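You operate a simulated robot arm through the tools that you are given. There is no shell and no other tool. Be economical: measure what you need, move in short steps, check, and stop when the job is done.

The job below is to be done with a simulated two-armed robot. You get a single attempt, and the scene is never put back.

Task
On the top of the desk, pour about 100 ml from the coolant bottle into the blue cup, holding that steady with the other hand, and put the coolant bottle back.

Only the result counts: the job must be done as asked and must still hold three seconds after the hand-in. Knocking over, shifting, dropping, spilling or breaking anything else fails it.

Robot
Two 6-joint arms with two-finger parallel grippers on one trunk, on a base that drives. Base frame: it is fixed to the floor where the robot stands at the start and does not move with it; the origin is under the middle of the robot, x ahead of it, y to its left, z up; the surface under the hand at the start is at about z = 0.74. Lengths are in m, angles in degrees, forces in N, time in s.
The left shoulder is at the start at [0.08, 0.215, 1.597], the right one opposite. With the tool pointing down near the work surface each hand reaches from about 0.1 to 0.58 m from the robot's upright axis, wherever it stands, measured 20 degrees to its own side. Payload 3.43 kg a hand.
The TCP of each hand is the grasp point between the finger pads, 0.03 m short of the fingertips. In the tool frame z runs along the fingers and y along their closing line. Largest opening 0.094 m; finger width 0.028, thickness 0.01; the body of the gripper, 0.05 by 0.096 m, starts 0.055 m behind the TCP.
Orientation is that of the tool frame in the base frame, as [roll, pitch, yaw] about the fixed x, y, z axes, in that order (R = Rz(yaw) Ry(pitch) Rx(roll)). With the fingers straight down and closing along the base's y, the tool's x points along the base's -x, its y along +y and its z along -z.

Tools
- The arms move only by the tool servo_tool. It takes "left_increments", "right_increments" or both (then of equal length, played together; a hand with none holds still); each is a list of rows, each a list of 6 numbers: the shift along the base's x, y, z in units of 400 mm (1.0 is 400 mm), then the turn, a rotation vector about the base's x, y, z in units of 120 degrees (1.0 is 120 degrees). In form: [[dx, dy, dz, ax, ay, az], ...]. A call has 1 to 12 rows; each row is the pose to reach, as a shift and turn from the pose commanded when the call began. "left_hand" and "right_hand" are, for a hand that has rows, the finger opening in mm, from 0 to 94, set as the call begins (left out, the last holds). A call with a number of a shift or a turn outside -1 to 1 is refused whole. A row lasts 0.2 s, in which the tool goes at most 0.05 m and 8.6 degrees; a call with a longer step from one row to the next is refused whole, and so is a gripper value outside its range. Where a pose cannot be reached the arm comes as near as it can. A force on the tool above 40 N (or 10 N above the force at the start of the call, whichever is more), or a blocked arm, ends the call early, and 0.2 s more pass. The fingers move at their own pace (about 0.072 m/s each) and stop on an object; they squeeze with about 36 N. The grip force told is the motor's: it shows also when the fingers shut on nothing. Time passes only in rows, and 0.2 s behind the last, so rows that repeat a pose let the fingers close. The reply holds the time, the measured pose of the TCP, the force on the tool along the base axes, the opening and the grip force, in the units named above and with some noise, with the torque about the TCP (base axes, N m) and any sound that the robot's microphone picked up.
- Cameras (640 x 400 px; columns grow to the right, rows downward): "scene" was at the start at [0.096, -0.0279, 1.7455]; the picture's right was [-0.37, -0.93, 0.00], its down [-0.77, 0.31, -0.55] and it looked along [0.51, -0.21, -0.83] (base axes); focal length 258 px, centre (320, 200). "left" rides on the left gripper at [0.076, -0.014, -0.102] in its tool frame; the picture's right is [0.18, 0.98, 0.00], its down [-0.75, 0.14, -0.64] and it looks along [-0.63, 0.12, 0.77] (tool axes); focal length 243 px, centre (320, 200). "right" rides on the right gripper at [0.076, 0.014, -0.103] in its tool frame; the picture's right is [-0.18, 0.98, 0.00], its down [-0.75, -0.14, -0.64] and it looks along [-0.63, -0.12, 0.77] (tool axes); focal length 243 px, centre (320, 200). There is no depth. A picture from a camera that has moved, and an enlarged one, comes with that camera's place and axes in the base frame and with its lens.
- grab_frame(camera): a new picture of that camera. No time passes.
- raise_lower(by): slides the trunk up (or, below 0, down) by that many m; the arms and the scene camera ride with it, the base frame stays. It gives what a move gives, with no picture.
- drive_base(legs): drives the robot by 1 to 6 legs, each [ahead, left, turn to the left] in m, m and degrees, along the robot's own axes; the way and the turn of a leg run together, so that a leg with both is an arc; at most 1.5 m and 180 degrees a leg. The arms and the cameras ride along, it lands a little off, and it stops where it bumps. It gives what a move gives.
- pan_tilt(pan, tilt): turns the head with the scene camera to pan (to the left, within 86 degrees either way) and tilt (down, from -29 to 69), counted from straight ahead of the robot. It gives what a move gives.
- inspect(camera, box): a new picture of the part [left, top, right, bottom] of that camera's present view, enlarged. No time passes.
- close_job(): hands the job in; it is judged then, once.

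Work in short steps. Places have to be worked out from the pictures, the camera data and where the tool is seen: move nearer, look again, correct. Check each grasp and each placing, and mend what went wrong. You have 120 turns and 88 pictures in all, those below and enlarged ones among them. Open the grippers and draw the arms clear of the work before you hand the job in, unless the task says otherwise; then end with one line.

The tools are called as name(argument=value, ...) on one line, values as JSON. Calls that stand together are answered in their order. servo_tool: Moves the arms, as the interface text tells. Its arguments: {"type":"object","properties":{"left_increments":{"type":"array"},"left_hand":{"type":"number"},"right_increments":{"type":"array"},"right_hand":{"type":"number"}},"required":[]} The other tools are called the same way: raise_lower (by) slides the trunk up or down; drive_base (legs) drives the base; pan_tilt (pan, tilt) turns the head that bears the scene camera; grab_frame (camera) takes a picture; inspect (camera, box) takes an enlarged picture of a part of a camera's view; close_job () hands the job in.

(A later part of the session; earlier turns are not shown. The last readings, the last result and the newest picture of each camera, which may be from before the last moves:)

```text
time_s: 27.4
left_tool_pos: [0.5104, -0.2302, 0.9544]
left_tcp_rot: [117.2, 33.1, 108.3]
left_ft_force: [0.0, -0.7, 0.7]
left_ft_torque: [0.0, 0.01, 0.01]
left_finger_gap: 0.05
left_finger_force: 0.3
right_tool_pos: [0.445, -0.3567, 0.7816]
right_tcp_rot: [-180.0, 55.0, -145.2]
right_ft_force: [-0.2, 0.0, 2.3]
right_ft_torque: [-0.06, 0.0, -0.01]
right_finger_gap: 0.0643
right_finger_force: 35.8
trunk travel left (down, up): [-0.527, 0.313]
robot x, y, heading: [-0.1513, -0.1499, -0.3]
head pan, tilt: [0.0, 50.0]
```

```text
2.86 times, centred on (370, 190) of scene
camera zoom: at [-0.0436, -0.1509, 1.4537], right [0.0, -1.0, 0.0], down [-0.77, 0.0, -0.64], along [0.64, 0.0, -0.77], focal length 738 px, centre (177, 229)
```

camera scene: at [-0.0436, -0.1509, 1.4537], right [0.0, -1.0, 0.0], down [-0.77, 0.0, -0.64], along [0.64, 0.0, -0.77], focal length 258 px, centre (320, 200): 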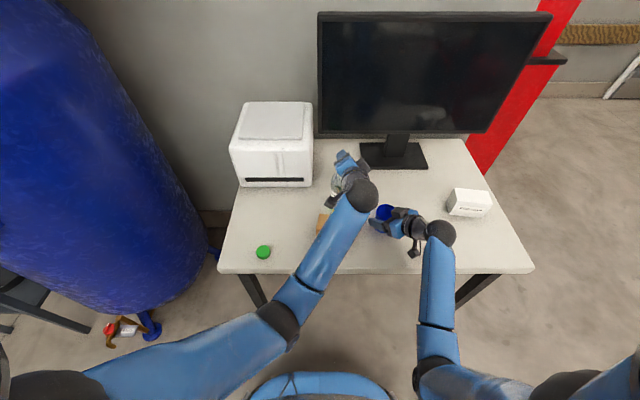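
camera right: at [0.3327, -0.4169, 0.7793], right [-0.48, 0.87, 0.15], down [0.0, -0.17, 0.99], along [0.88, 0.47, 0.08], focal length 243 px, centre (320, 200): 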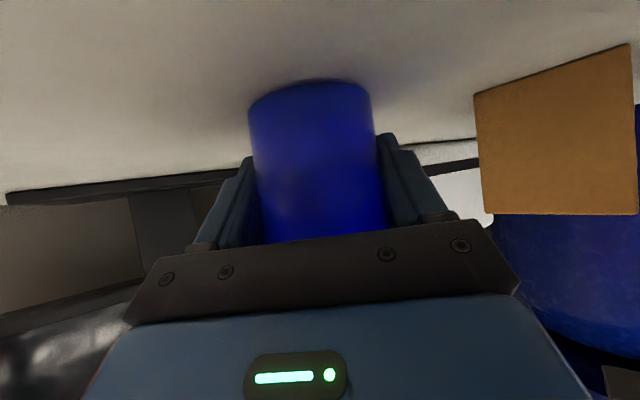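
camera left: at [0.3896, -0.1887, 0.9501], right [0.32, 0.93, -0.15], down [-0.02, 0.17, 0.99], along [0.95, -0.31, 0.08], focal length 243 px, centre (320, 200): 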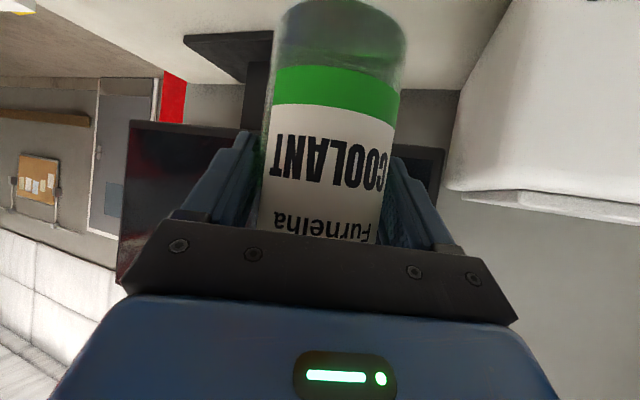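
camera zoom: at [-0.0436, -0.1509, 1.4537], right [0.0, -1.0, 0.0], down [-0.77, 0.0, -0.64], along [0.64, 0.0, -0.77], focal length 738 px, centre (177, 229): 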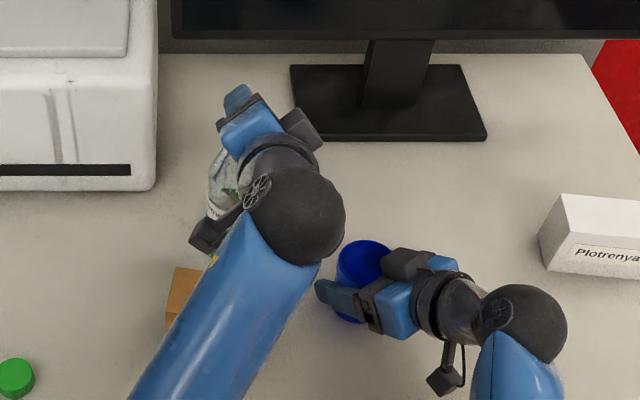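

The fingers closed to 50 mm: the bottle has slipped out. I look to see where it is before moving anything.

inspect(camera="scene", box=[320, 150, 380, 215])

grab_frame(camera="left")

grab_frame(camera="right")

```text
6.15 times, centred on (350, 182) of scene
camera zoom: at [-0.0436, -0.1509, 1.4537], right [0.0, -1.0, 0.0], down [-0.77, 0.0, -0.64], along [0.64, 0.0, -0.77], focal length 1589 px, centre (135, 308)
```

zoom: 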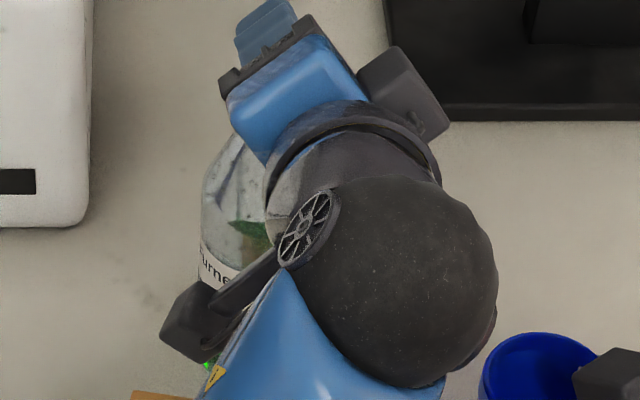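

```text
50 pictures are left
camera left: at [0.3922, -0.182, 0.9407], right [0.23, 0.74, 0.63], down [-0.35, -0.54, 0.76], along [0.91, -0.4, 0.14], focal length 243 px, centre (320, 200)
```

left: 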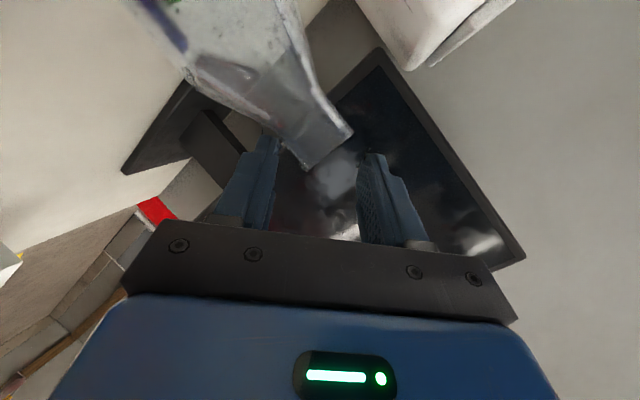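

```text
49 pictures are left
camera right: at [0.3324, -0.417, 0.7793], right [-0.48, 0.87, 0.15], down [0.0, -0.17, 0.99], along [0.88, 0.47, 0.08], focal length 243 px, centre (320, 200)
```

right: 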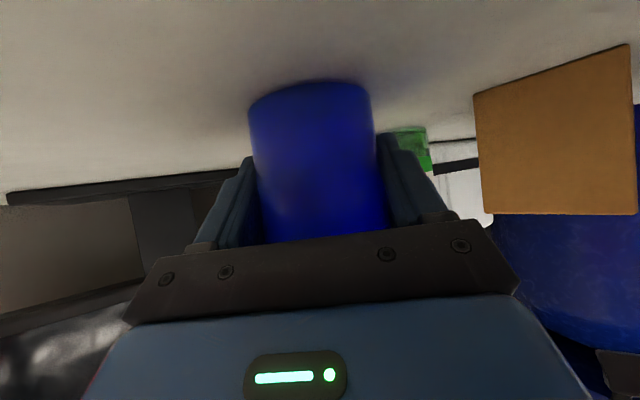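

By projection the bottle appears to have slid down and to be standing upright on the desk near (0.50, -0.23) with its mouth by the fingers. I raise the left hand straight up, slowly, to clear it.

servo_tool(left_increments=[[0, 0, 0.02, 0, 0, 0], [0, 0, 0.05, 0, 0, 0], [0, 0, 0.1, 0, 0, 0], [0, 0, 0.16, 0, 0, 0], [0, 0, 0.24, 0, 0, 0]])

grab_frame(camera="scene")

grab_frame(camera="left")

```text
time_s: 28.6
left_tool_pos: [0.5096, -0.2299, 1.0497]
left_tcp_rot: [117.4, 33.3, 108.5]
left_ft_force: [0.9, 0.5, 0.3]
left_ft_torque: [0.01, -0.02, -0.04]
left_finger_gap: 0.0502
left_finger_force: 0.0
right_tool_pos: [0.4453, -0.3566, 0.7816]
right_tcp_rot: [179.8, 55.0, -145.1]
right_ft_force: [-0.3, -0.8, 1.5]
right_ft_torque: [-0.04, -0.03, -0.03]
right_finger_gap: 0.0642
right_finger_force: 36.4
trunk travel left (down, up): [-0.527, 0.313]
robot x, y, heading: [-0.1496, -0.1515, 0.0]
head pan, tilt: [0.0, 50.0]
```

```text
48 pictures are left
camera scene: at [-0.0436, -0.1511, 1.4536], right [0.0, -1.0, 0.0], down [-0.77, 0.0, -0.64], along [0.64, 0.0, -0.77], focal length 258 px, centre (320, 200)
```

scene: 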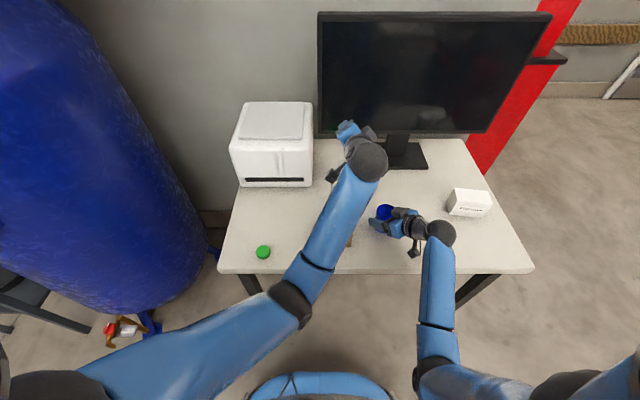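

```text
47 pictures are left
camera left: at [0.3914, -0.1822, 1.0368], right [0.23, 0.74, 0.63], down [-0.35, -0.54, 0.77], along [0.91, -0.4, 0.14], focal length 243 px, centre (320, 200)
```

left: 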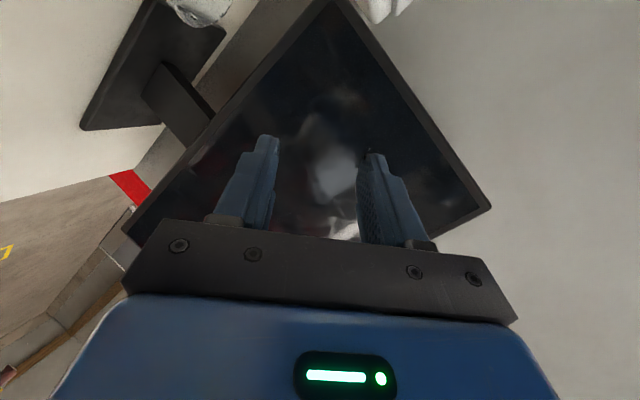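

The bottle stayed standing. I turn the hand back upright while backing off to the left so I can view it.

servo_tool(left_increments=[[-0.03, 0.03, 0.05, -0.06, 0.028, 0], [-0.08, 0.07, 0.1, -0.121, 0.056, 0], [-0.14, 0.12, 0.12, -0.181, 0.085, 0], [-0.2, 0.17, 0.12, -0.242, 0.113, 0], [-0.27, 0.22, 0.12, -0.302, 0.141, 0], [-0.34, 0.27, 0.12, -0.362, 0.169, 0], [-0.4, 0.32, 0.12, -0.362, 0.169, 0]], left_hand=94)

grab_frame(camera="scene")

inspect(camera="scene", box=[290, 120, 450, 260])

grab_frame(camera="left")

```text
time_s: 30.2
left_tool_pos: [0.3569, -0.1068, 1.0836]
left_tcp_rot: [-179.6, 55.2, 155.2]
left_ft_force: [0.8, 0.6, 0.3]
left_ft_torque: [0.01, 0.0, 0.02]
left_finger_gap: 0.0943
left_finger_force: 0.0
left hand out of reach, approached as far as the arm can: row 7
right_tool_pos: [0.4451, -0.3558, 0.7815]
right_tcp_rot: [179.9, 55.1, -145.1]
right_ft_force: [0.3, -0.9, 0.4]
right_ft_torque: [0.04, -0.01, 0.01]
right_finger_gap: 0.0642
right_finger_force: 36.0
trunk travel left (down, up): [-0.527, 0.313]
robot x, y, heading: [-0.1521, -0.1517, 0.1]
head pan, tilt: [0.0, 50.0]
```

```text
46 pictures are left
camera scene: at [-0.0439, -0.1502, 1.4537], right [0.0, -1.0, 0.0], down [-0.77, 0.0, -0.64], along [0.64, 0.0, -0.77], focal length 258 px, centre (320, 200)
```

scene: 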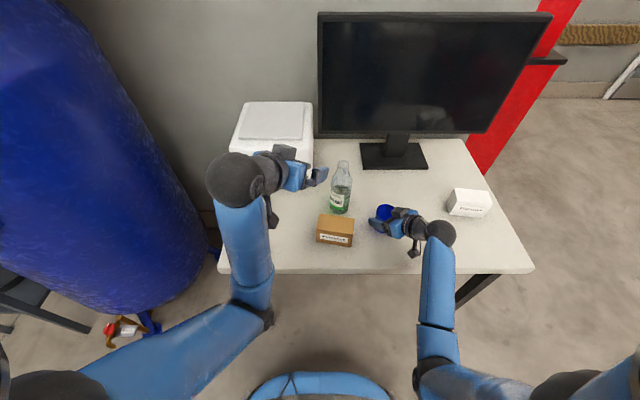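

```text
2.86 times, centred on (370, 190) of scene
camera zoom: at [-0.0439, -0.1502, 1.4537], right [0.0, -1.0, 0.0], down [-0.77, 0.0, -0.64], along [0.64, 0.0, -0.77], focal length 738 px, centre (177, 229)
```

zoom: 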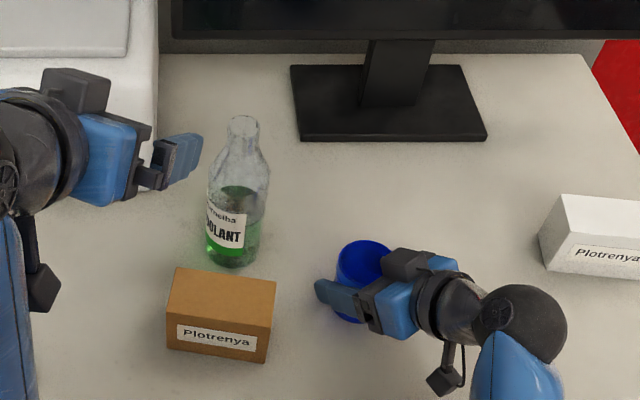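

```text
44 pictures are left
camera left: at [0.2369, -0.0633, 1.0789], right [0.32, 0.93, -0.15], down [-0.03, 0.17, 0.98], along [0.95, -0.31, 0.08], focal length 243 px, centre (320, 200)
```

left: 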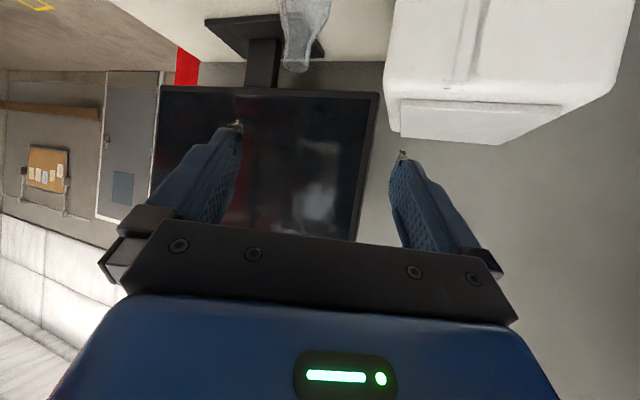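

The bottle stands upright at about (0.522, -0.217), still full and nothing spilt; the box top is at about z 0.80. I'll regrasp it from the left (yaw -50°) above box height; first the pre-grasp pose.

servo_tool(left_increments=[[0.04, 0, -0.03, 0, 0, -0.05], [0.1, 0, -0.12, 0, 0, -0.1], [0.16, 0, -0.22, 0, 0, -0.15], [0.19, 0, -0.32, 0, 0, -0.18], [0.19, 0, -0.42, 0, 0, -0.208], [0.19, 0, -0.52, 0, 0, -0.208]])

grab_frame(camera="left")

inspect(camera="scene", box=[270, 120, 430, 260])

```text
time_s: 31.6
left_tool_pos: [0.4351, -0.1059, 0.8763]
left_tcp_rot: [-179.8, 55.1, 129.9]
left_ft_force: [-0.2, -0.2, -0.2]
left_ft_torque: [0.0, -0.01, -0.01]
left_finger_gap: 0.0939
left_finger_force: 0.0
right_tool_pos: [0.4462, -0.3548, 0.782]
right_tcp_rot: [179.8, 55.1, -145.1]
right_ft_force: [0.3, -0.2, 0.5]
right_ft_torque: [0.0, 0.03, 0.02]
right_finger_gap: 0.0642
right_finger_force: 36.2
trunk travel left (down, up): [-0.527, 0.313]
robot x, y, heading: [-0.1523, -0.1474, -0.2]
head pan, tilt: [0.0, 50.0]
```

```text
43 pictures are left
camera left: at [0.3426, -0.017, 0.8717], right [0.69, 0.71, -0.15], down [0.05, 0.16, 0.99], along [0.73, -0.68, 0.08], focal length 243 px, centre (320, 200)
```

left: 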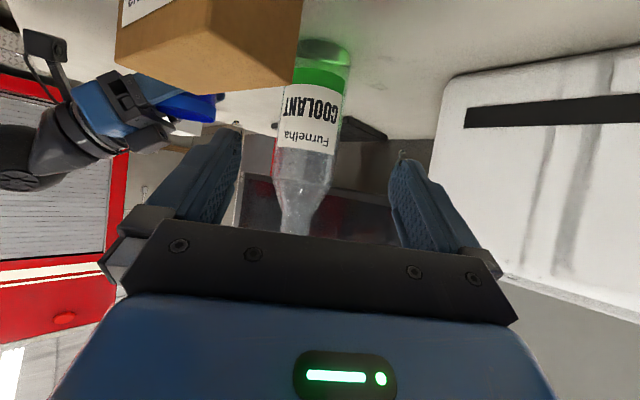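

```text
2.86 times, centred on (350, 190) of scene
camera zoom: at [-0.0434, -0.1507, 1.4537], right [0.0, -1.0, 0.0], down [-0.77, 0.0, -0.64], along [0.64, 0.0, -0.77], focal length 738 px, centre (234, 229)
```

zoom: 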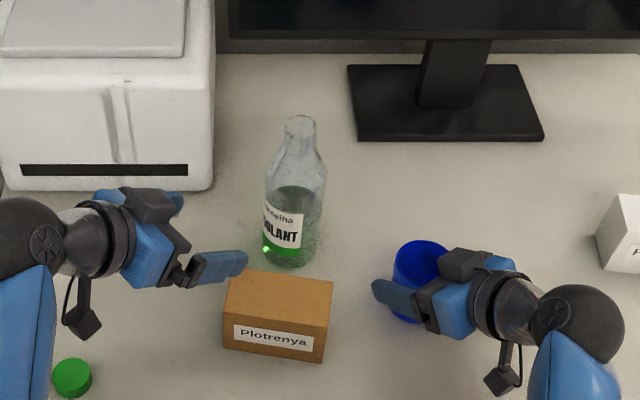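

Bottle is aligned with the fingers. I advance most of the way and descend to z about 0.838, above the box top.

servo_tool(left_increments=[[0.05, -0.06, -0.03, 0, 0, 0], [0.1, -0.12, -0.07, 0, 0, 0], [0.15, -0.18, -0.095, 0, 0, 0], [0.15, -0.18, -0.095, 0, 0, 0]])

grab_frame(camera="left")

inspect(camera="scene", box=[270, 120, 430, 260])

```text
time_s: 32.6
left_tool_pos: [0.4951, -0.1771, 0.8371]
left_tcp_rot: [-179.9, 55.0, 130.2]
left_ft_force: [0.3, -0.4, -0.2]
left_ft_torque: [-0.02, 0.02, 0.03]
left_finger_gap: 0.0939
left_finger_force: 0.0
right_tool_pos: [0.4464, -0.3566, 0.7815]
right_tcp_rot: [179.9, 55.1, -145.2]
right_ft_force: [0.3, -0.2, 0.1]
right_ft_torque: [-0.01, -0.01, -0.03]
right_finger_gap: 0.0643
right_finger_force: 36.3
trunk travel left (down, up): [-0.527, 0.313]
robot x, y, heading: [-0.1528, -0.1509, -0.4]
head pan, tilt: [0.0, 50.0]
```

```text
41 pictures are left
camera left: at [0.4034, -0.0884, 0.8328], right [0.68, 0.71, -0.15], down [0.05, 0.16, 0.99], along [0.73, -0.68, 0.08], focal length 243 px, centre (320, 200)
```

left: 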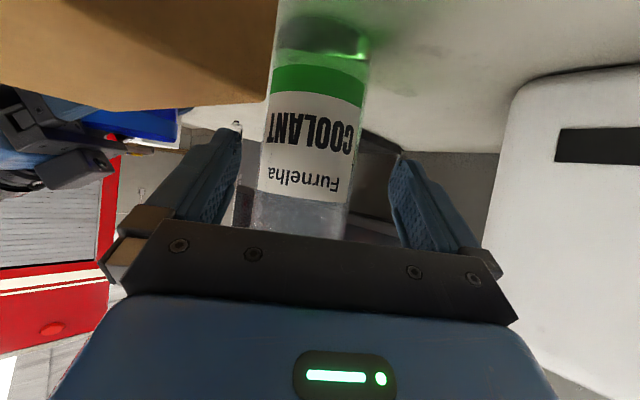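

```text
2.86 times, centred on (350, 190) of scene
camera zoom: at [-0.0436, -0.1505, 1.4536], right [0.0, -1.0, 0.0], down [-0.77, 0.0, -0.64], along [0.64, 0.0, -0.77], focal length 738 px, centre (234, 229)
```

zoom: 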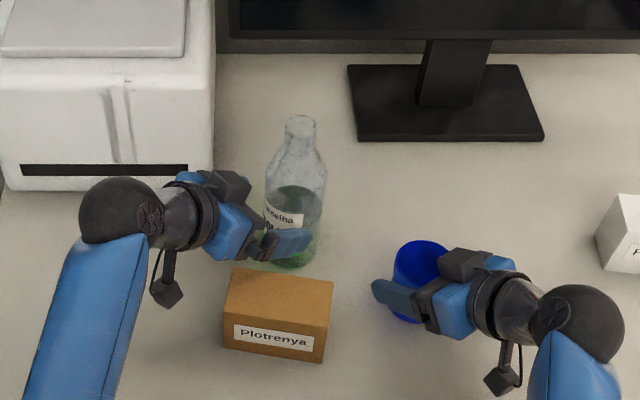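

A 7 mm sideways trim and 42 mm more forward, then check.

servo_tool(left_increments=[[-0.013, -0.011, 0, 0, 0, 0], [0.02, -0.05, 0, 0, 0, 0], [0.054, -0.091, 0, 0, 0, 0], [0.054, -0.091, 0, 0, 0, 0]])

grab_frame(camera="left")

```text
time_s: 33.6
left_tool_pos: [0.5177, -0.2144, 0.8362]
left_tcp_rot: [-179.9, 55.0, 130.1]
left_ft_force: [-0.7, 1.1, -0.1]
left_ft_torque: [0.02, 0.02, -0.02]
left_finger_gap: 0.0944
left_finger_force: 0.0
right_tool_pos: [0.4452, -0.3552, 0.7817]
right_tcp_rot: [179.9, 55.1, -145.1]
right_ft_force: [-0.1, -0.7, 0.8]
right_ft_torque: [0.0, 0.02, 0.0]
right_finger_gap: 0.0641
right_finger_force: 35.8
trunk travel left (down, up): [-0.527, 0.313]
robot x, y, heading: [-0.151, -0.1472, -0.2]
head pan, tilt: [0.0, 50.0]
```

```text
39 pictures are left
camera left: at [0.425, -0.1246, 0.8331], right [0.68, 0.71, -0.15], down [0.05, 0.16, 0.99], along [0.73, -0.68, 0.08], focal length 243 px, centre (320, 200)
```

left: 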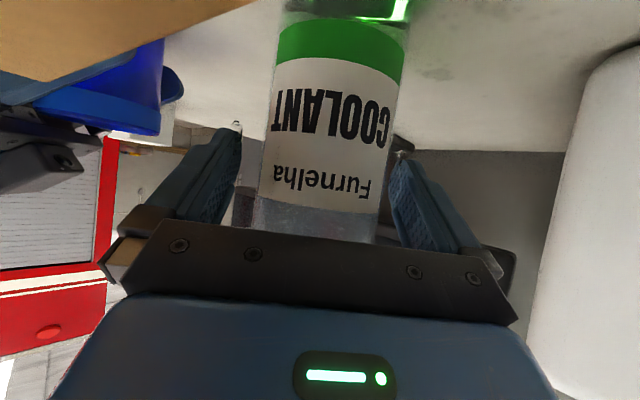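

Centred with the axis at the TCP. I close the fingers and lift 2 cm.

servo_tool(left_increments=[[0, 0, 0, 0, 0, 0], [0, 0, 0, 0, 0, 0], [0, 0, 0, 0, 0, 0], [0, 0, 0, 0, 0, 0], [0, 0, 0, 0, 0, 0]], left_hand=20)

servo_tool(left_increments=[[0, 0, 0.015, 0, 0, 0], [0, 0, 0.03, 0, 0, 0], [0, 0, 0.05, 0, 0, 0], [0, 0, 0.05, 0, 0, 0]])

```text
time_s: 34.9
left_tool_pos: [0.5162, -0.2142, 0.8371]
left_tcp_rot: [-179.9, 55.0, 130.2]
left_ft_force: [0.4, 0.3, 1.7]
left_ft_torque: [-0.1, 0.03, 0.04]
left_finger_gap: 0.0713
left_finger_force: 36.1
right_tool_pos: [0.4461, -0.3548, 0.7812]
right_tcp_rot: [179.8, 55.2, -145.1]
right_ft_force: [0.2, -0.8, -0.4]
right_ft_torque: [-0.04, 0.0, 0.01]
right_finger_gap: 0.0643
right_finger_force: 35.7
trunk travel left (down, up): [-0.527, 0.313]
robot x, y, heading: [-0.1533, -0.1519, -0.6]
head pan, tilt: [0.0, 50.0]
```

```text
time_s: 35.9
left_tool_pos: [0.5164, -0.2135, 0.8579]
left_tcp_rot: [-180.0, 54.9, 130.2]
left_ft_force: [1.2, 1.7, -3.7]
left_ft_torque: [0.03, 0.06, -0.01]
left_finger_gap: 0.0713
left_finger_force: 35.5
right_tool_pos: [0.4458, -0.3556, 0.7803]
right_tcp_rot: [179.9, 55.2, -145.1]
right_ft_force: [-0.2, -0.2, 0.9]
right_ft_torque: [-0.06, 0.0, -0.02]
right_finger_gap: 0.0643
right_finger_force: 35.7
trunk travel left (down, up): [-0.527, 0.313]
robot x, y, heading: [-0.1496, -0.1466, -0.4]
head pan, tilt: [0.0, 50.0]
```

Held at 0.097 m above its base, full weight. I test a slow 12° tilt while only 2 cm above the desk.

servo_tool(left_increments=[[0, 0, 0, 0.013, -0.016, 0], [0, 0, 0, 0.027, -0.032, 0], [0, 0, 0, 0.04, -0.048, 0], [0, 0, 0, 0.054, -0.064, 0], [0, 0, 0, 0.064, -0.077, 0], [0, 0, 0, 0.064, -0.077, 0]])

grab_frame(camera="left")

```text
time_s: 37.2
left_tool_pos: [0.516, -0.2145, 0.8573]
left_tcp_rot: [159.6, 53.3, 113.6]
left_ft_force: [1.1, 0.0, -2.9]
left_ft_torque: [0.02, -0.02, -0.01]
left_finger_gap: 0.0712
left_finger_force: 36.1
right_tool_pos: [0.4451, -0.3561, 0.7812]
right_tcp_rot: [179.9, 55.1, -145.1]
right_ft_force: [-0.1, -0.1, 1.8]
right_ft_torque: [-0.01, -0.05, -0.01]
right_finger_gap: 0.0642
right_finger_force: 36.1
trunk travel left (down, up): [-0.527, 0.313]
robot x, y, heading: [-0.1501, -0.1499, 0.0]
head pan, tilt: [0.0, 50.0]
```

```text
38 pictures are left
camera left: at [0.4262, -0.1243, 0.8501], right [0.69, 0.72, 0.06], down [-0.11, 0.03, 0.99], along [0.71, -0.69, 0.1], focal length 243 px, centre (320, 200)
```

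left: 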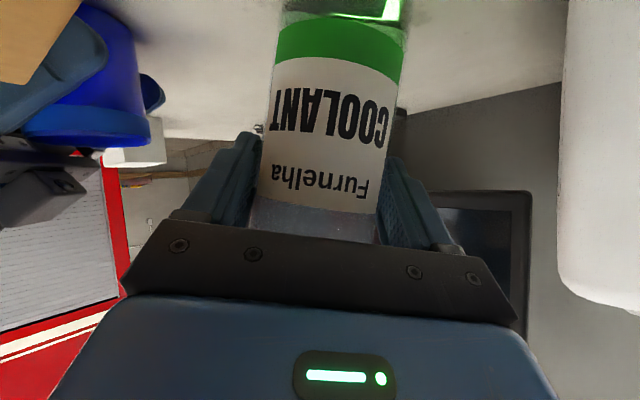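

Grip holds through 12°. I continue slowly to 36°, still low.

servo_tool(left_increments=[[0, 0, 0, 0.016, -0.019, 0], [0, 0, 0, 0.032, -0.038, 0], [0, 0, 0, 0.048, -0.057, 0], [0, 0, 0, 0.064, -0.077, 0], [0, 0, 0, 0.08, -0.096, 0], [0, 0, 0, 0.096, -0.115, 0], [0, 0, 0, 0.112, -0.134, 0], [0, 0, 0, 0.129, -0.153, 0], [0, 0, 0, 0.129, -0.153, 0]])

grab_frame(camera="left")

```text
time_s: 39.2
left_tool_pos: [0.5177, -0.2141, 0.8578]
left_tcp_rot: [128.3, 41.5, 90.0]
left_ft_force: [-0.3, -0.2, -2.9]
left_ft_torque: [-0.03, 0.09, 0.0]
left_finger_gap: 0.071
left_finger_force: 36.1
right_tool_pos: [0.4465, -0.3564, 0.7816]
right_tcp_rot: [179.9, 55.1, -145.2]
right_ft_force: [0.2, -0.4, 1.5]
right_ft_torque: [-0.09, -0.03, -0.03]
right_finger_gap: 0.064
right_finger_force: 35.9
trunk travel left (down, up): [-0.527, 0.313]
robot x, y, heading: [-0.1488, -0.1479, -0.3]
head pan, tilt: [0.0, 50.0]
```

```text
37 pictures are left
camera left: at [0.4288, -0.1218, 0.8453], right [0.61, 0.65, 0.46], down [-0.42, -0.23, 0.88], along [0.67, -0.73, 0.13], focal length 243 px, centre (320, 200)
```

left: 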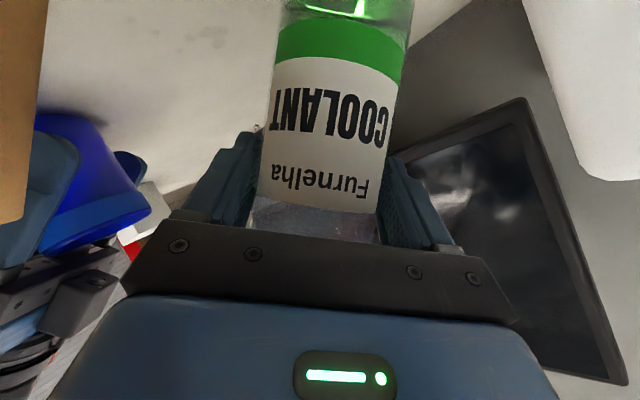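

The grip stays firm (71 mm, 3 N). I raise to z 0.90, swing yaw by +15° and place the bottle for pouring over the cup.

servo_tool(left_increments=[[0, -0.01, 0.02, 0, 0, 0.02], [0.002, -0.03, 0.045, 0, 0, 0.045], [0.005, -0.055, 0.07, 0, 0, 0.07], [0.008, -0.08, 0.095, 0, 0, 0.1], [0.01, -0.097, 0.105, 0, 0, 0.125], [0.01, -0.097, 0.105, 0, 0, 0.125]])

inspect(camera="scene", box=[290, 120, 450, 260])

grab_frame(camera="left")

```text
time_s: 40.6
left_tool_pos: [0.5213, -0.2536, 0.8997]
left_tcp_rot: [128.4, 41.6, 105.1]
left_ft_force: [0.1, -0.3, -3.0]
left_ft_torque: [-0.04, 0.08, 0.01]
left_finger_gap: 0.071
left_finger_force: 35.5
right_tool_pos: [0.4467, -0.3559, 0.7819]
right_tcp_rot: [179.9, 55.1, -145.1]
right_ft_force: [0.0, -0.2, 0.4]
right_ft_torque: [-0.04, -0.04, -0.02]
right_finger_gap: 0.0643
right_finger_force: 35.8
trunk travel left (down, up): [-0.527, 0.313]
robot x, y, heading: [-0.1497, -0.1513, 0.1]
head pan, tilt: [0.0, 50.0]
```

```text
2.86 times, centred on (370, 190) of scene
camera zoom: at [-0.043, -0.1508, 1.4536], right [0.0, -1.0, 0.0], down [-0.77, 0.0, -0.64], along [0.64, 0.0, -0.77], focal length 738 px, centre (177, 229)
```

zoom: 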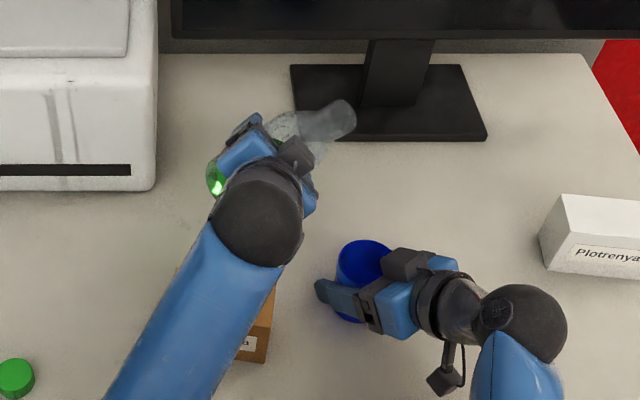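

```text
35 pictures are left
camera left: at [0.4124, -0.1876, 0.8872], right [0.42, 0.78, 0.46], down [-0.34, -0.33, 0.88], along [0.84, -0.53, 0.13], focal length 243 px, centre (320, 200)
```

left: 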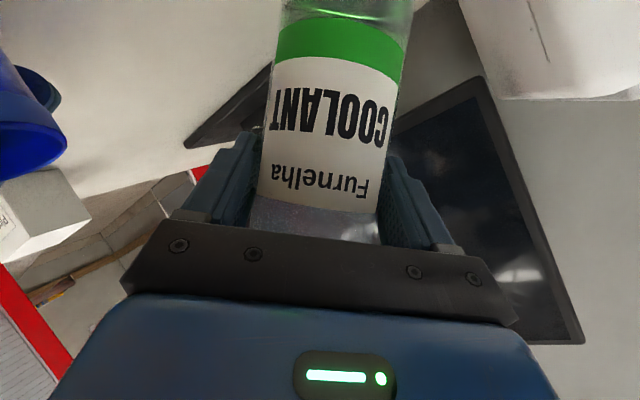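

The bottle mouth projects where expected. But from this view the cup axis seems nearer (0.434, -0.361), so the right gripper overhangs its mouth; I zoom in to verify.

inspect(camera="scene", box=[360, 190, 440, 250])

```text
6.67 times, centred on (400, 220) of scene
camera zoom: at [-0.043, -0.1508, 1.4536], right [0.0, -1.0, 0.0], down [-0.77, 0.0, -0.64], along [0.64, 0.0, -0.77], focal length 1721 px, centre (-213, 67)
```

zoom: 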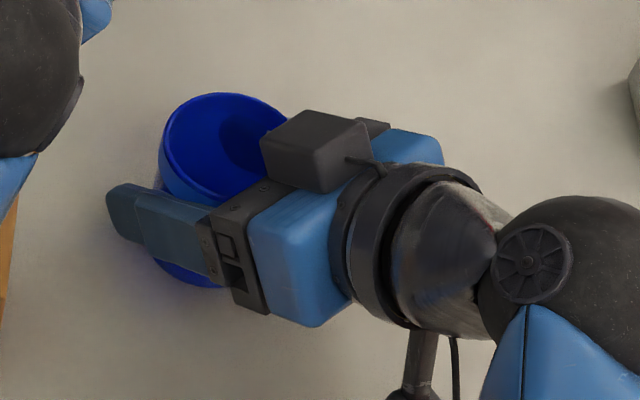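

Confirmed: the right fingers reach past the cup and the gripper overhangs it. I open the right hand and draw back 28 mm along its own heading.

servo_tool(right_increments=[[0, 0, 0, 0, 0, 0], [0, 0, 0, 0, 0, 0], [0, 0, 0, 0, 0, 0], [-0.029, -0.02, 0, 0, 0, 0], [-0.057, -0.04, 0, 0, 0, 0], [-0.057, -0.04, 0, 0, 0, 0]], right_hand=94)

inspect(camera="scene", box=[360, 190, 440, 250])

grab_frame(camera="right")

```text
time_s: 42.0
left_tool_pos: [0.5215, -0.254, 0.8983]
left_tcp_rot: [128.3, 41.4, 105.1]
left_ft_force: [0.0, 0.7, -3.2]
left_ft_torque: [-0.07, 0.06, 0.0]
left_finger_gap: 0.0713
left_finger_force: 36.2
right_tool_pos: [0.4229, -0.371, 0.7814]
right_tcp_rot: [180.0, 55.1, -145.0]
right_ft_force: [-1.0, 1.1, -0.2]
right_ft_torque: [-0.02, 0.04, -0.03]
right_finger_gap: 0.094
right_finger_force: 0.0
trunk travel left (down, up): [-0.527, 0.313]
robot x, y, heading: [-0.151, -0.1491, 0.1]
head pan, tilt: [0.0, 50.0]
```

```text
6.67 times, centred on (400, 220) of scene
camera zoom: at [-0.0425, -0.1509, 1.4536], right [0.0, -1.0, 0.0], down [-0.77, 0.0, -0.64], along [0.64, 0.0, -0.77], focal length 1721 px, centre (-213, 67)
```

zoom: 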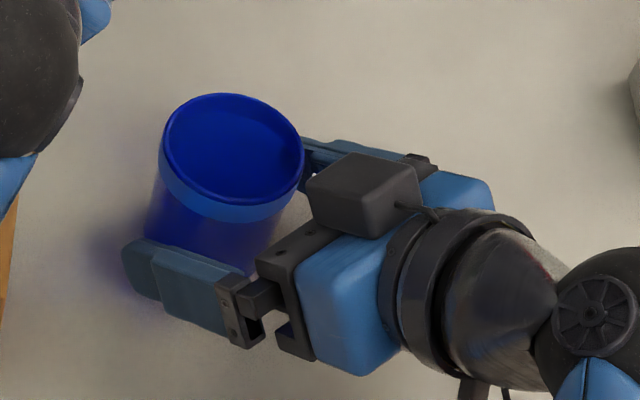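

```text
32 pictures are left
camera right: at [0.3098, -0.4327, 0.7786], right [-0.48, 0.87, 0.15], down [0.0, -0.17, 0.99], along [0.88, 0.47, 0.08], focal length 243 px, centre (320, 200)
```

right: 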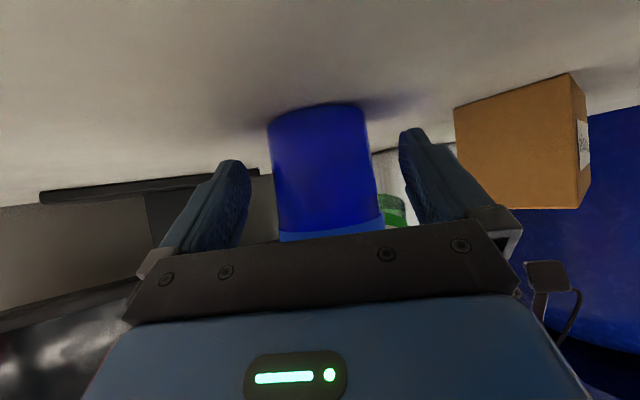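

Now the cup mouth is fully clear; its axis is at (0.434, -0.358), 16 mm ahead of the TCP and centred. I close on it again.

servo_tool(right_increments=[[0.003, 0.009, 0, 0, 0, 0], [0.003, 0.009, 0, 0, 0, 0], [0.003, 0.009, 0, 0, 0, 0], [0.003, 0.009, 0, 0, 0, 0], [0.003, 0.009, 0, 0, 0, 0]], right_hand=50)

inspect(camera="scene", box=[340, 150, 440, 230])

```text
time_s: 43.2
left_tool_pos: [0.5206, -0.2545, 0.899]
left_tcp_rot: [128.4, 41.5, 105.0]
left_ft_force: [0.8, 0.1, -4.1]
left_ft_torque: [-0.03, 0.04, 0.01]
left_finger_gap: 0.0714
left_finger_force: 35.9
right_tool_pos: [0.4233, -0.3694, 0.7813]
right_tcp_rot: [179.9, 55.1, -145.2]
right_ft_force: [0.8, -0.5, 0.3]
right_ft_torque: [0.0, -0.03, -0.02]
right_finger_gap: 0.0591
right_finger_force: 35.9
trunk travel left (down, up): [-0.527, 0.313]
robot x, y, heading: [-0.1508, -0.1468, -0.2]
head pan, tilt: [0.0, 50.0]
```

```text
5.00 times, centred on (390, 190) of scene
camera zoom: at [-0.0429, -0.151, 1.4536], right [0.0, -1.0, 0.0], down [-0.77, 0.0, -0.64], along [0.64, 0.0, -0.77], focal length 1291 px, centre (-30, 250)
```

zoom: 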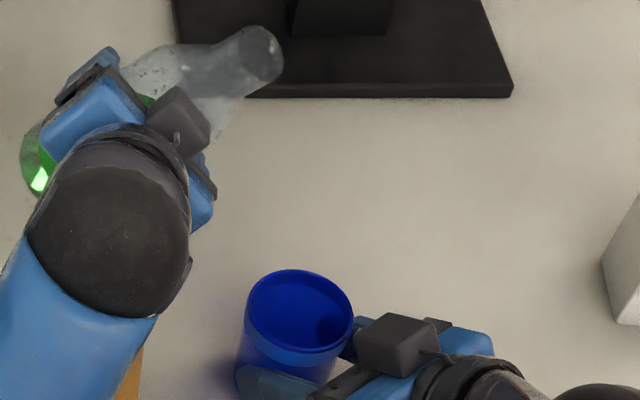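

Cup re-gripped and still in place. I fine-place the bottle and tilt slowly to 66°.

servo_tool(left_increments=[[-0.01, -0.002, -0.005, 0.0205, -0.0143, 0], [-0.02, -0.005, -0.012, 0.041, -0.0287, 0], [-0.03, -0.007, -0.02, 0.0614, -0.043, 0], [-0.04, -0.007, -0.028, 0.0819, -0.0574, 0], [-0.04, -0.007, -0.028, 0.1024, -0.0717, 0], [-0.04, -0.007, -0.028, 0.1229, -0.0861, 0], [-0.04, -0.007, -0.028, 0.1433, -0.1004, 0], [-0.04, -0.007, -0.028, 0.1638, -0.1148, 0], [-0.04, -0.007, -0.028, 0.1843, -0.1291, 0], [-0.04, -0.007, -0.028, 0.2048, -0.1435, 0], [-0.04, -0.007, -0.028, 0.2048, -0.1435, 0]])

inspect(camera="scene", box=[320, 150, 420, 230])

grab_frame(camera="right")

```text
time_s: 45.6
left_tool_pos: [0.5057, -0.2557, 0.887]
left_tcp_rot: [104.4, 19.4, 92.5]
left_ft_force: [0.9, 0.6, -3.0]
left_ft_torque: [-0.07, 0.08, -0.02]
left_finger_gap: 0.0712
left_finger_force: 36.0
right_tool_pos: [0.4246, -0.3682, 0.7824]
right_tcp_rot: [179.9, 55.1, -145.1]
right_ft_force: [-1.0, 0.7, 1.4]
right_ft_torque: [0.02, -0.05, -0.01]
right_finger_gap: 0.0594
right_finger_force: 36.2
trunk travel left (down, up): [-0.527, 0.313]
robot x, y, heading: [-0.1537, -0.1511, -0.3]
head pan, tilt: [0.0, 50.0]
```

```text
5.00 times, centred on (370, 190) of scene
camera zoom: at [-0.043, -0.151, 1.4536], right [0.0, -1.0, 0.0], down [-0.77, 0.0, -0.64], along [0.64, 0.0, -0.77], focal length 1291 px, centre (70, 250)
```

zoom: 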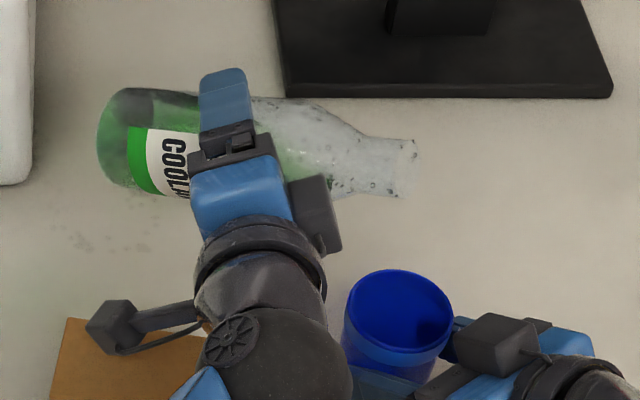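

```text
29 pictures are left
camera right: at [0.3106, -0.4294, 0.7788], right [-0.48, 0.87, 0.15], down [0.0, -0.17, 0.99], along [0.88, 0.47, 0.08], focal length 243 px, centre (320, 200)
```

right: 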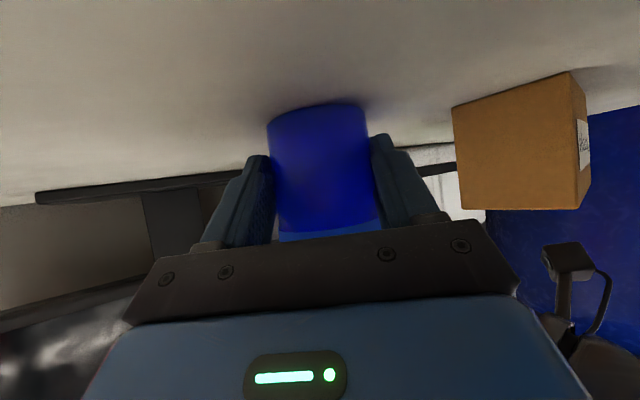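

Mouth position matches prediction and will come over the cup. I tilt to 75°.

servo_tool(left_increments=[[0, 0, 0, 0.0137, -0.0096, 0], [0, 0, 0, 0.0273, -0.0191, 0], [0, 0, 0, 0.041, -0.0287, 0], [0, 0, 0, 0.0512, -0.0359, 0], [0, 0, 0, 0.0614, -0.043, 0], [0, 0, 0, 0.0614, -0.043, 0]])

inspect(camera="scene", box=[320, 150, 420, 230])

```text
time_s: 47.0
left_tool_pos: [0.5043, -0.2568, 0.8889]
left_tcp_rot: [98.9, 12.2, 91.0]
left_ft_force: [-1.0, -0.2, -3.3]
left_ft_torque: [-0.1, 0.04, 0.01]
left_finger_gap: 0.0711
left_finger_force: 36.1
right_tool_pos: [0.4251, -0.3675, 0.7815]
right_tcp_rot: [179.9, 55.0, -145.1]
right_ft_force: [0.0, -0.2, 0.5]
right_ft_torque: [-0.03, -0.08, -0.02]
right_finger_gap: 0.0591
right_finger_force: 36.1
trunk travel left (down, up): [-0.527, 0.313]
robot x, y, heading: [-0.1491, -0.1497, 0.0]
head pan, tilt: [0.0, 50.0]
```

```text
5.00 times, centred on (370, 190) of scene
camera zoom: at [-0.043, -0.151, 1.4536], right [0.0, -1.0, 0.0], down [-0.77, 0.0, -0.64], along [0.64, 0.0, -0.77], focal length 1291 px, centre (70, 250)
```

zoom: 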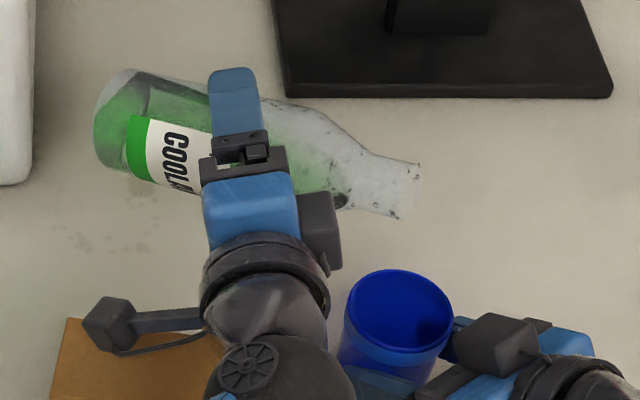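

The liquid is at the shoulder but not at the lip. I tilt to 80° and look.

servo_tool(left_increments=[[0, 0, 0, 0.0102, -0.0072, 0], [0, 0, 0, 0.0205, -0.0143, 0], [0, 0, 0, 0.0341, -0.0239, 0], [0, 0, 0, 0.0341, -0.0239, 0], [0, 0, 0, 0.0341, -0.0239, 0]])

inspect(camera="scene", box=[340, 165, 420, 229])

```text
time_s: 48.2
left_tool_pos: [0.504, -0.2558, 0.8874]
left_tcp_rot: [95.8, 8.3, 90.4]
left_ft_force: [0.3, 0.3, -3.8]
left_ft_torque: [-0.06, 0.05, -0.04]
left_finger_gap: 0.071
left_finger_force: 35.6
right_tool_pos: [0.4229, -0.3689, 0.7806]
right_tcp_rot: [179.9, 55.1, -145.1]
right_ft_force: [-0.5, -0.5, 1.5]
right_ft_torque: [-0.03, -0.09, -0.03]
right_finger_gap: 0.0591
right_finger_force: 35.6
trunk travel left (down, up): [-0.527, 0.313]
robot x, y, heading: [-0.1506, -0.1498, -0.1]
head pan, tilt: [0.0, 50.0]
```

```text
6.25 times, centred on (380, 197) of scene
camera zoom: at [-0.043, -0.151, 1.4536], right [0.0, -1.0, 0.0], down [-0.77, 0.0, -0.64], along [0.64, 0.0, -0.77], focal length 1614 px, centre (-55, 219)
```

zoom: 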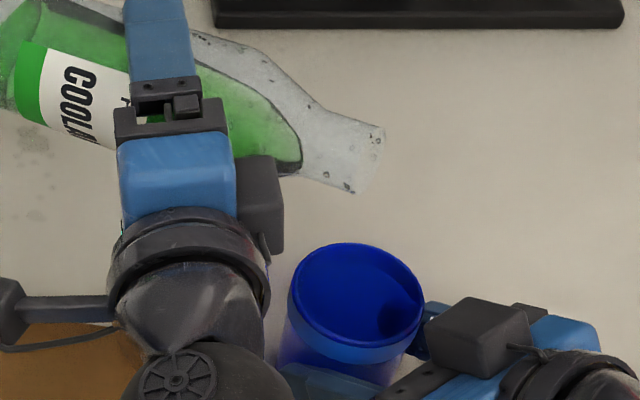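

The liquid edge is at the start of the neck. I go on to 84°.

servo_tool(left_increments=[[0, 0, 0, 0.0068, -0.0048, 0], [0, 0, 0, 0.0137, -0.0096, 0], [0, 0, 0, 0.0205, -0.0143, 0], [0, 0, 0, 0.0273, -0.0191, 0], [0, 0, 0, 0.0273, -0.0191, 0]])

inspect(camera="scene", box=[340, 165, 420, 229])

```text
time_s: 49.5
left_tool_pos: [0.5039, -0.2564, 0.888]
left_tcp_rot: [93.5, 4.9, 90.2]
left_ft_force: [0.1, 0.0, -2.9]
left_ft_torque: [-0.02, 0.01, 0.02]
left_finger_gap: 0.0711
left_finger_force: 36.2
right_tool_pos: [0.4238, -0.3677, 0.781]
right_tcp_rot: [179.9, 55.2, -145.2]
right_ft_force: [-0.8, -0.1, 0.3]
right_ft_torque: [-0.03, -0.04, -0.02]
right_finger_gap: 0.0589
right_finger_force: 35.8
trunk travel left (down, up): [-0.527, 0.313]
robot x, y, heading: [-0.1516, -0.1501, -0.2]
head pan, tilt: [0.0, 50.0]
```

```text
6.25 times, centred on (380, 197) of scene
camera zoom: at [-0.043, -0.151, 1.4536], right [0.0, -1.0, 0.0], down [-0.77, 0.0, -0.64], along [0.64, 0.0, -0.77], focal length 1614 px, centre (-55, 219)
```

zoom: 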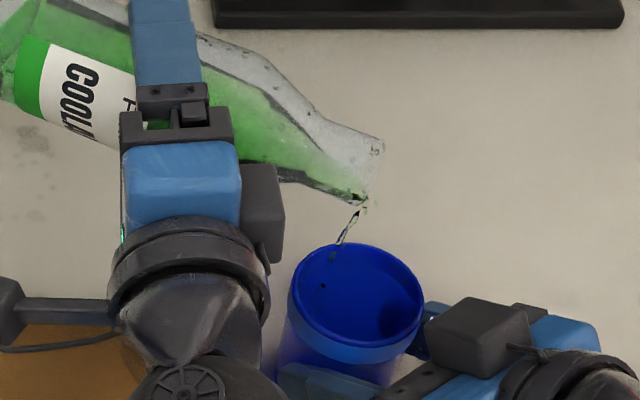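

Drips start and fall inside the cup, slightly left of centre. I move 8 mm toward the cup centre and tilt 1.5° more, with a hold.

servo_tool(left_increments=[[-0.0115, -0.0164, 0, 0, 0, 0], [-0.0115, -0.0164, 0, 0.0051, -0.0036, 0], [-0.0115, -0.0164, 0, 0.0102, -0.0072, 0], [-0.0115, -0.0164, 0, 0.0102, -0.0072, 0], [-0.0115, -0.0164, 0, 0.0102, -0.0072, 0]])

inspect(camera="scene", box=[340, 165, 420, 229])

```text
time_s: 50.6
left_tool_pos: [0.4994, -0.2628, 0.8882]
left_tcp_rot: [92.6, 3.7, 90.1]
left_ft_force: [-0.4, -0.5, -3.3]
left_ft_torque: [-0.02, 0.04, -0.01]
left_finger_gap: 0.071
left_finger_force: 36.1
right_tool_pos: [0.4248, -0.3692, 0.781]
right_tcp_rot: [179.9, 55.2, -145.1]
right_ft_force: [0.3, 0.1, 0.9]
right_ft_torque: [-0.01, -0.04, -0.05]
right_finger_gap: 0.0589
right_finger_force: 36.2
trunk travel left (down, up): [-0.527, 0.313]
robot x, y, heading: [-0.1513, -0.148, -0.1]
head pan, tilt: [0.0, 50.0]
```

```text
6.25 times, centred on (380, 197) of scene
camera zoom: at [-0.0431, -0.151, 1.4536], right [0.0, -1.0, 0.0], down [-0.77, 0.0, -0.64], along [0.64, 0.0, -0.77], focal length 1614 px, centre (-55, 219)
```

zoom: 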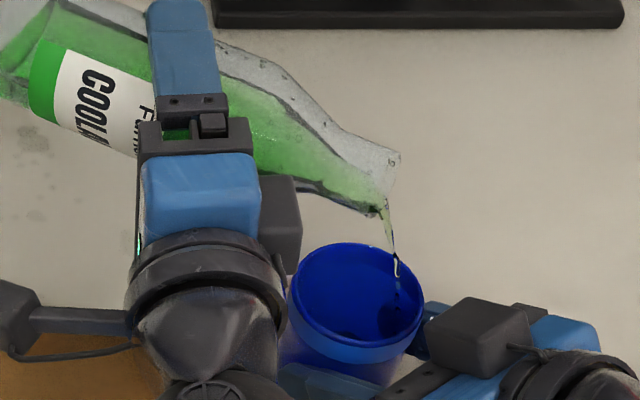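

The stream now carries further, near the far wall. I draw the bottle back 10 mm and keep the tilt, letting it run briefly.

servo_tool(left_increments=[[0.0143, 0.0205, 0, 0, 0, 0], [0.0143, 0.0205, 0, 0, 0, 0], [0.0143, 0.0205, 0, 0, 0, 0]])

inspect(camera="scene", box=[340, 165, 420, 229])

```text
time_s: 51.5
left_tool_pos: [0.5058, -0.2532, 0.8892]
left_tcp_rot: [92.5, 3.7, 90.1]
left_ft_force: [-0.1, 0.4, -3.2]
left_ft_torque: [-0.01, 0.05, -0.03]
left_finger_gap: 0.0714
left_finger_force: 35.7
right_tool_pos: [0.4248, -0.3676, 0.7813]
right_tcp_rot: [179.9, 55.0, -145.0]
right_ft_force: [0.0, -0.2, 1.1]
right_ft_torque: [0.01, -0.09, 0.02]
right_finger_gap: 0.0593
right_finger_force: 35.9
trunk travel left (down, up): [-0.527, 0.313]
robot x, y, heading: [-0.1517, -0.1499, -0.3]
head pan, tilt: [0.0, 50.0]
```

```text
6.25 times, centred on (380, 197) of scene
camera zoom: at [-0.043, -0.1509, 1.4536], right [0.0, -1.0, 0.0], down [-0.77, 0.0, -0.64], along [0.64, 0.0, -0.77], focal length 1614 px, centre (-55, 219)
```

zoom: 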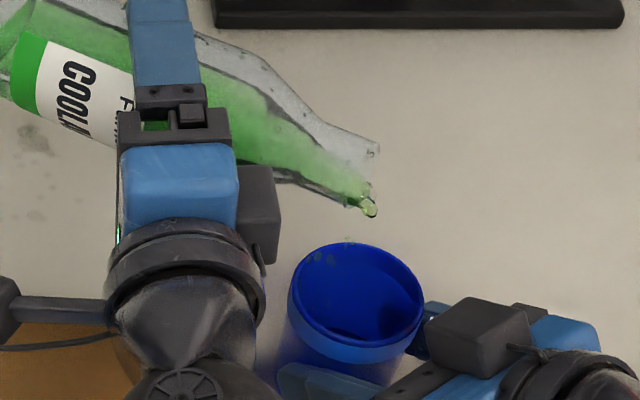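

Drops fall inside near the left/back wall now. I shift 4 mm forward, tilt 1.5° more, and let it run.

servo_tool(left_increments=[[-0.003, -0.004, 0, 0.0026, -0.0018, 0], [-0.0057, -0.0082, 0, 0.0051, -0.0036, 0], [-0.0057, -0.0082, 0, 0.0077, -0.0054, 0], [-0.0057, -0.0082, 0, 0.0102, -0.0072, 0], [-0.0057, -0.0082, 0, 0.0102, -0.0072, 0]])

inspect(camera="scene", box=[340, 165, 420, 229])

```text
time_s: 52.6
left_tool_pos: [0.5026, -0.2583, 0.8884]
left_tcp_rot: [91.9, 2.5, 90.0]
left_ft_force: [-0.1, 0.2, -2.9]
left_ft_torque: [-0.02, 0.03, -0.01]
left_finger_gap: 0.071
left_finger_force: 36.3
right_tool_pos: [0.4246, -0.3679, 0.7807]
right_tcp_rot: [179.9, 55.2, -145.1]
right_ft_force: [-0.4, -0.9, 1.3]
right_ft_torque: [0.03, -0.06, -0.03]
right_finger_gap: 0.0594
right_finger_force: 36.2
trunk travel left (down, up): [-0.527, 0.313]
robot x, y, heading: [-0.1513, -0.1488, 0.0]
head pan, tilt: [0.0, 50.0]
```

```text
6.25 times, centred on (380, 197) of scene
camera zoom: at [-0.0431, -0.1509, 1.4536], right [0.0, -1.0, 0.0], down [-0.77, 0.0, -0.64], along [0.64, 0.0, -0.77], focal length 1614 px, centre (-55, 219)
```

zoom: 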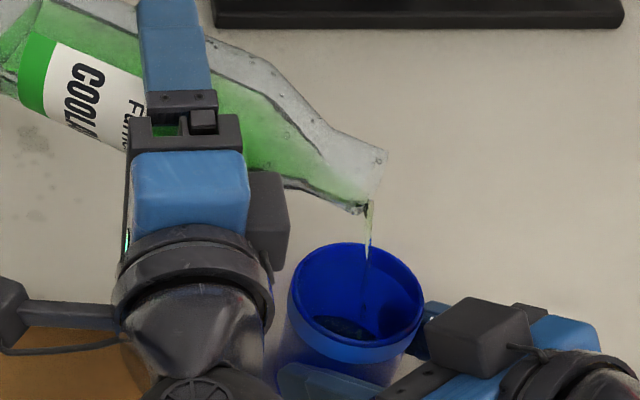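

Clean stream into the cup's centre, and liquid pools at the bottom. I hold a moment, then tilt 1° more.

servo_tool(left_increments=[[0, 0, 0, 0, 0, 0], [0, 0, 0, 0.0034, -0.0024, 0], [0, 0, 0, 0.0068, -0.0048, 0], [0, 0, 0, 0.0068, -0.0048, 0], [0, 0, 0, 0.0068, -0.0048, 0], [0, 0, 0, 0.0068, -0.0048, 0]])

inspect(camera="scene", box=[340, 165, 420, 229])

```text
time_s: 54.0
left_tool_pos: [0.5027, -0.2579, 0.8891]
left_tcp_rot: [91.1, 1.8, 90.0]
left_ft_force: [-1.2, 0.6, -2.5]
left_ft_torque: [-0.03, 0.0, 0.01]
left_finger_gap: 0.071
left_finger_force: 35.5
right_tool_pos: [0.4248, -0.368, 0.7804]
right_tcp_rot: [179.8, 55.1, -145.1]
right_ft_force: [-0.4, -1.1, 1.5]
right_ft_torque: [-0.07, -0.06, -0.03]
right_finger_gap: 0.0595
right_finger_force: 35.7
trunk travel left (down, up): [-0.527, 0.313]
robot x, y, heading: [-0.1504, -0.1519, -0.0]
head pan, tilt: [0.0, 50.0]
```

```text
6.25 times, centred on (380, 197) of scene
camera zoom: at [-0.0431, -0.151, 1.4536], right [0.0, -1.0, 0.0], down [-0.77, 0.0, -0.64], along [0.64, 0.0, -0.77], focal length 1614 px, centre (-55, 219)
```

zoom: 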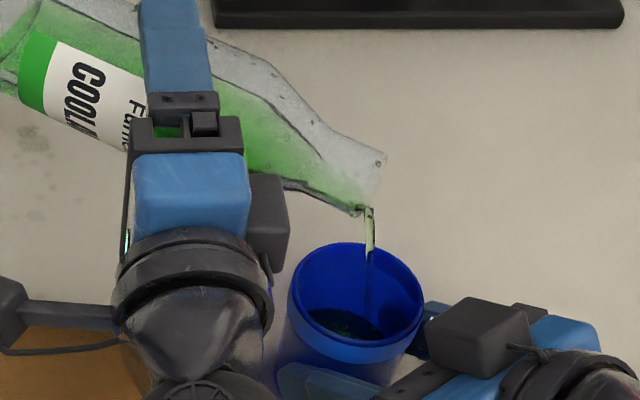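

I zoom further into the cup to estimate the level.

inspect(camera="scene", box=[370, 195, 410, 225])

```text
13.33 times, centred on (390, 210) of scene
camera zoom: at [-0.0431, -0.151, 1.4536], right [0.0, -1.0, 0.0], down [-0.77, 0.0, -0.64], along [0.64, 0.0, -0.77], focal length 3443 px, centre (-613, 67)
```

zoom: 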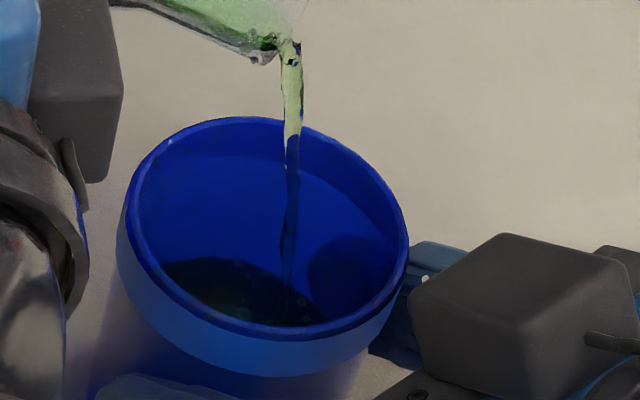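

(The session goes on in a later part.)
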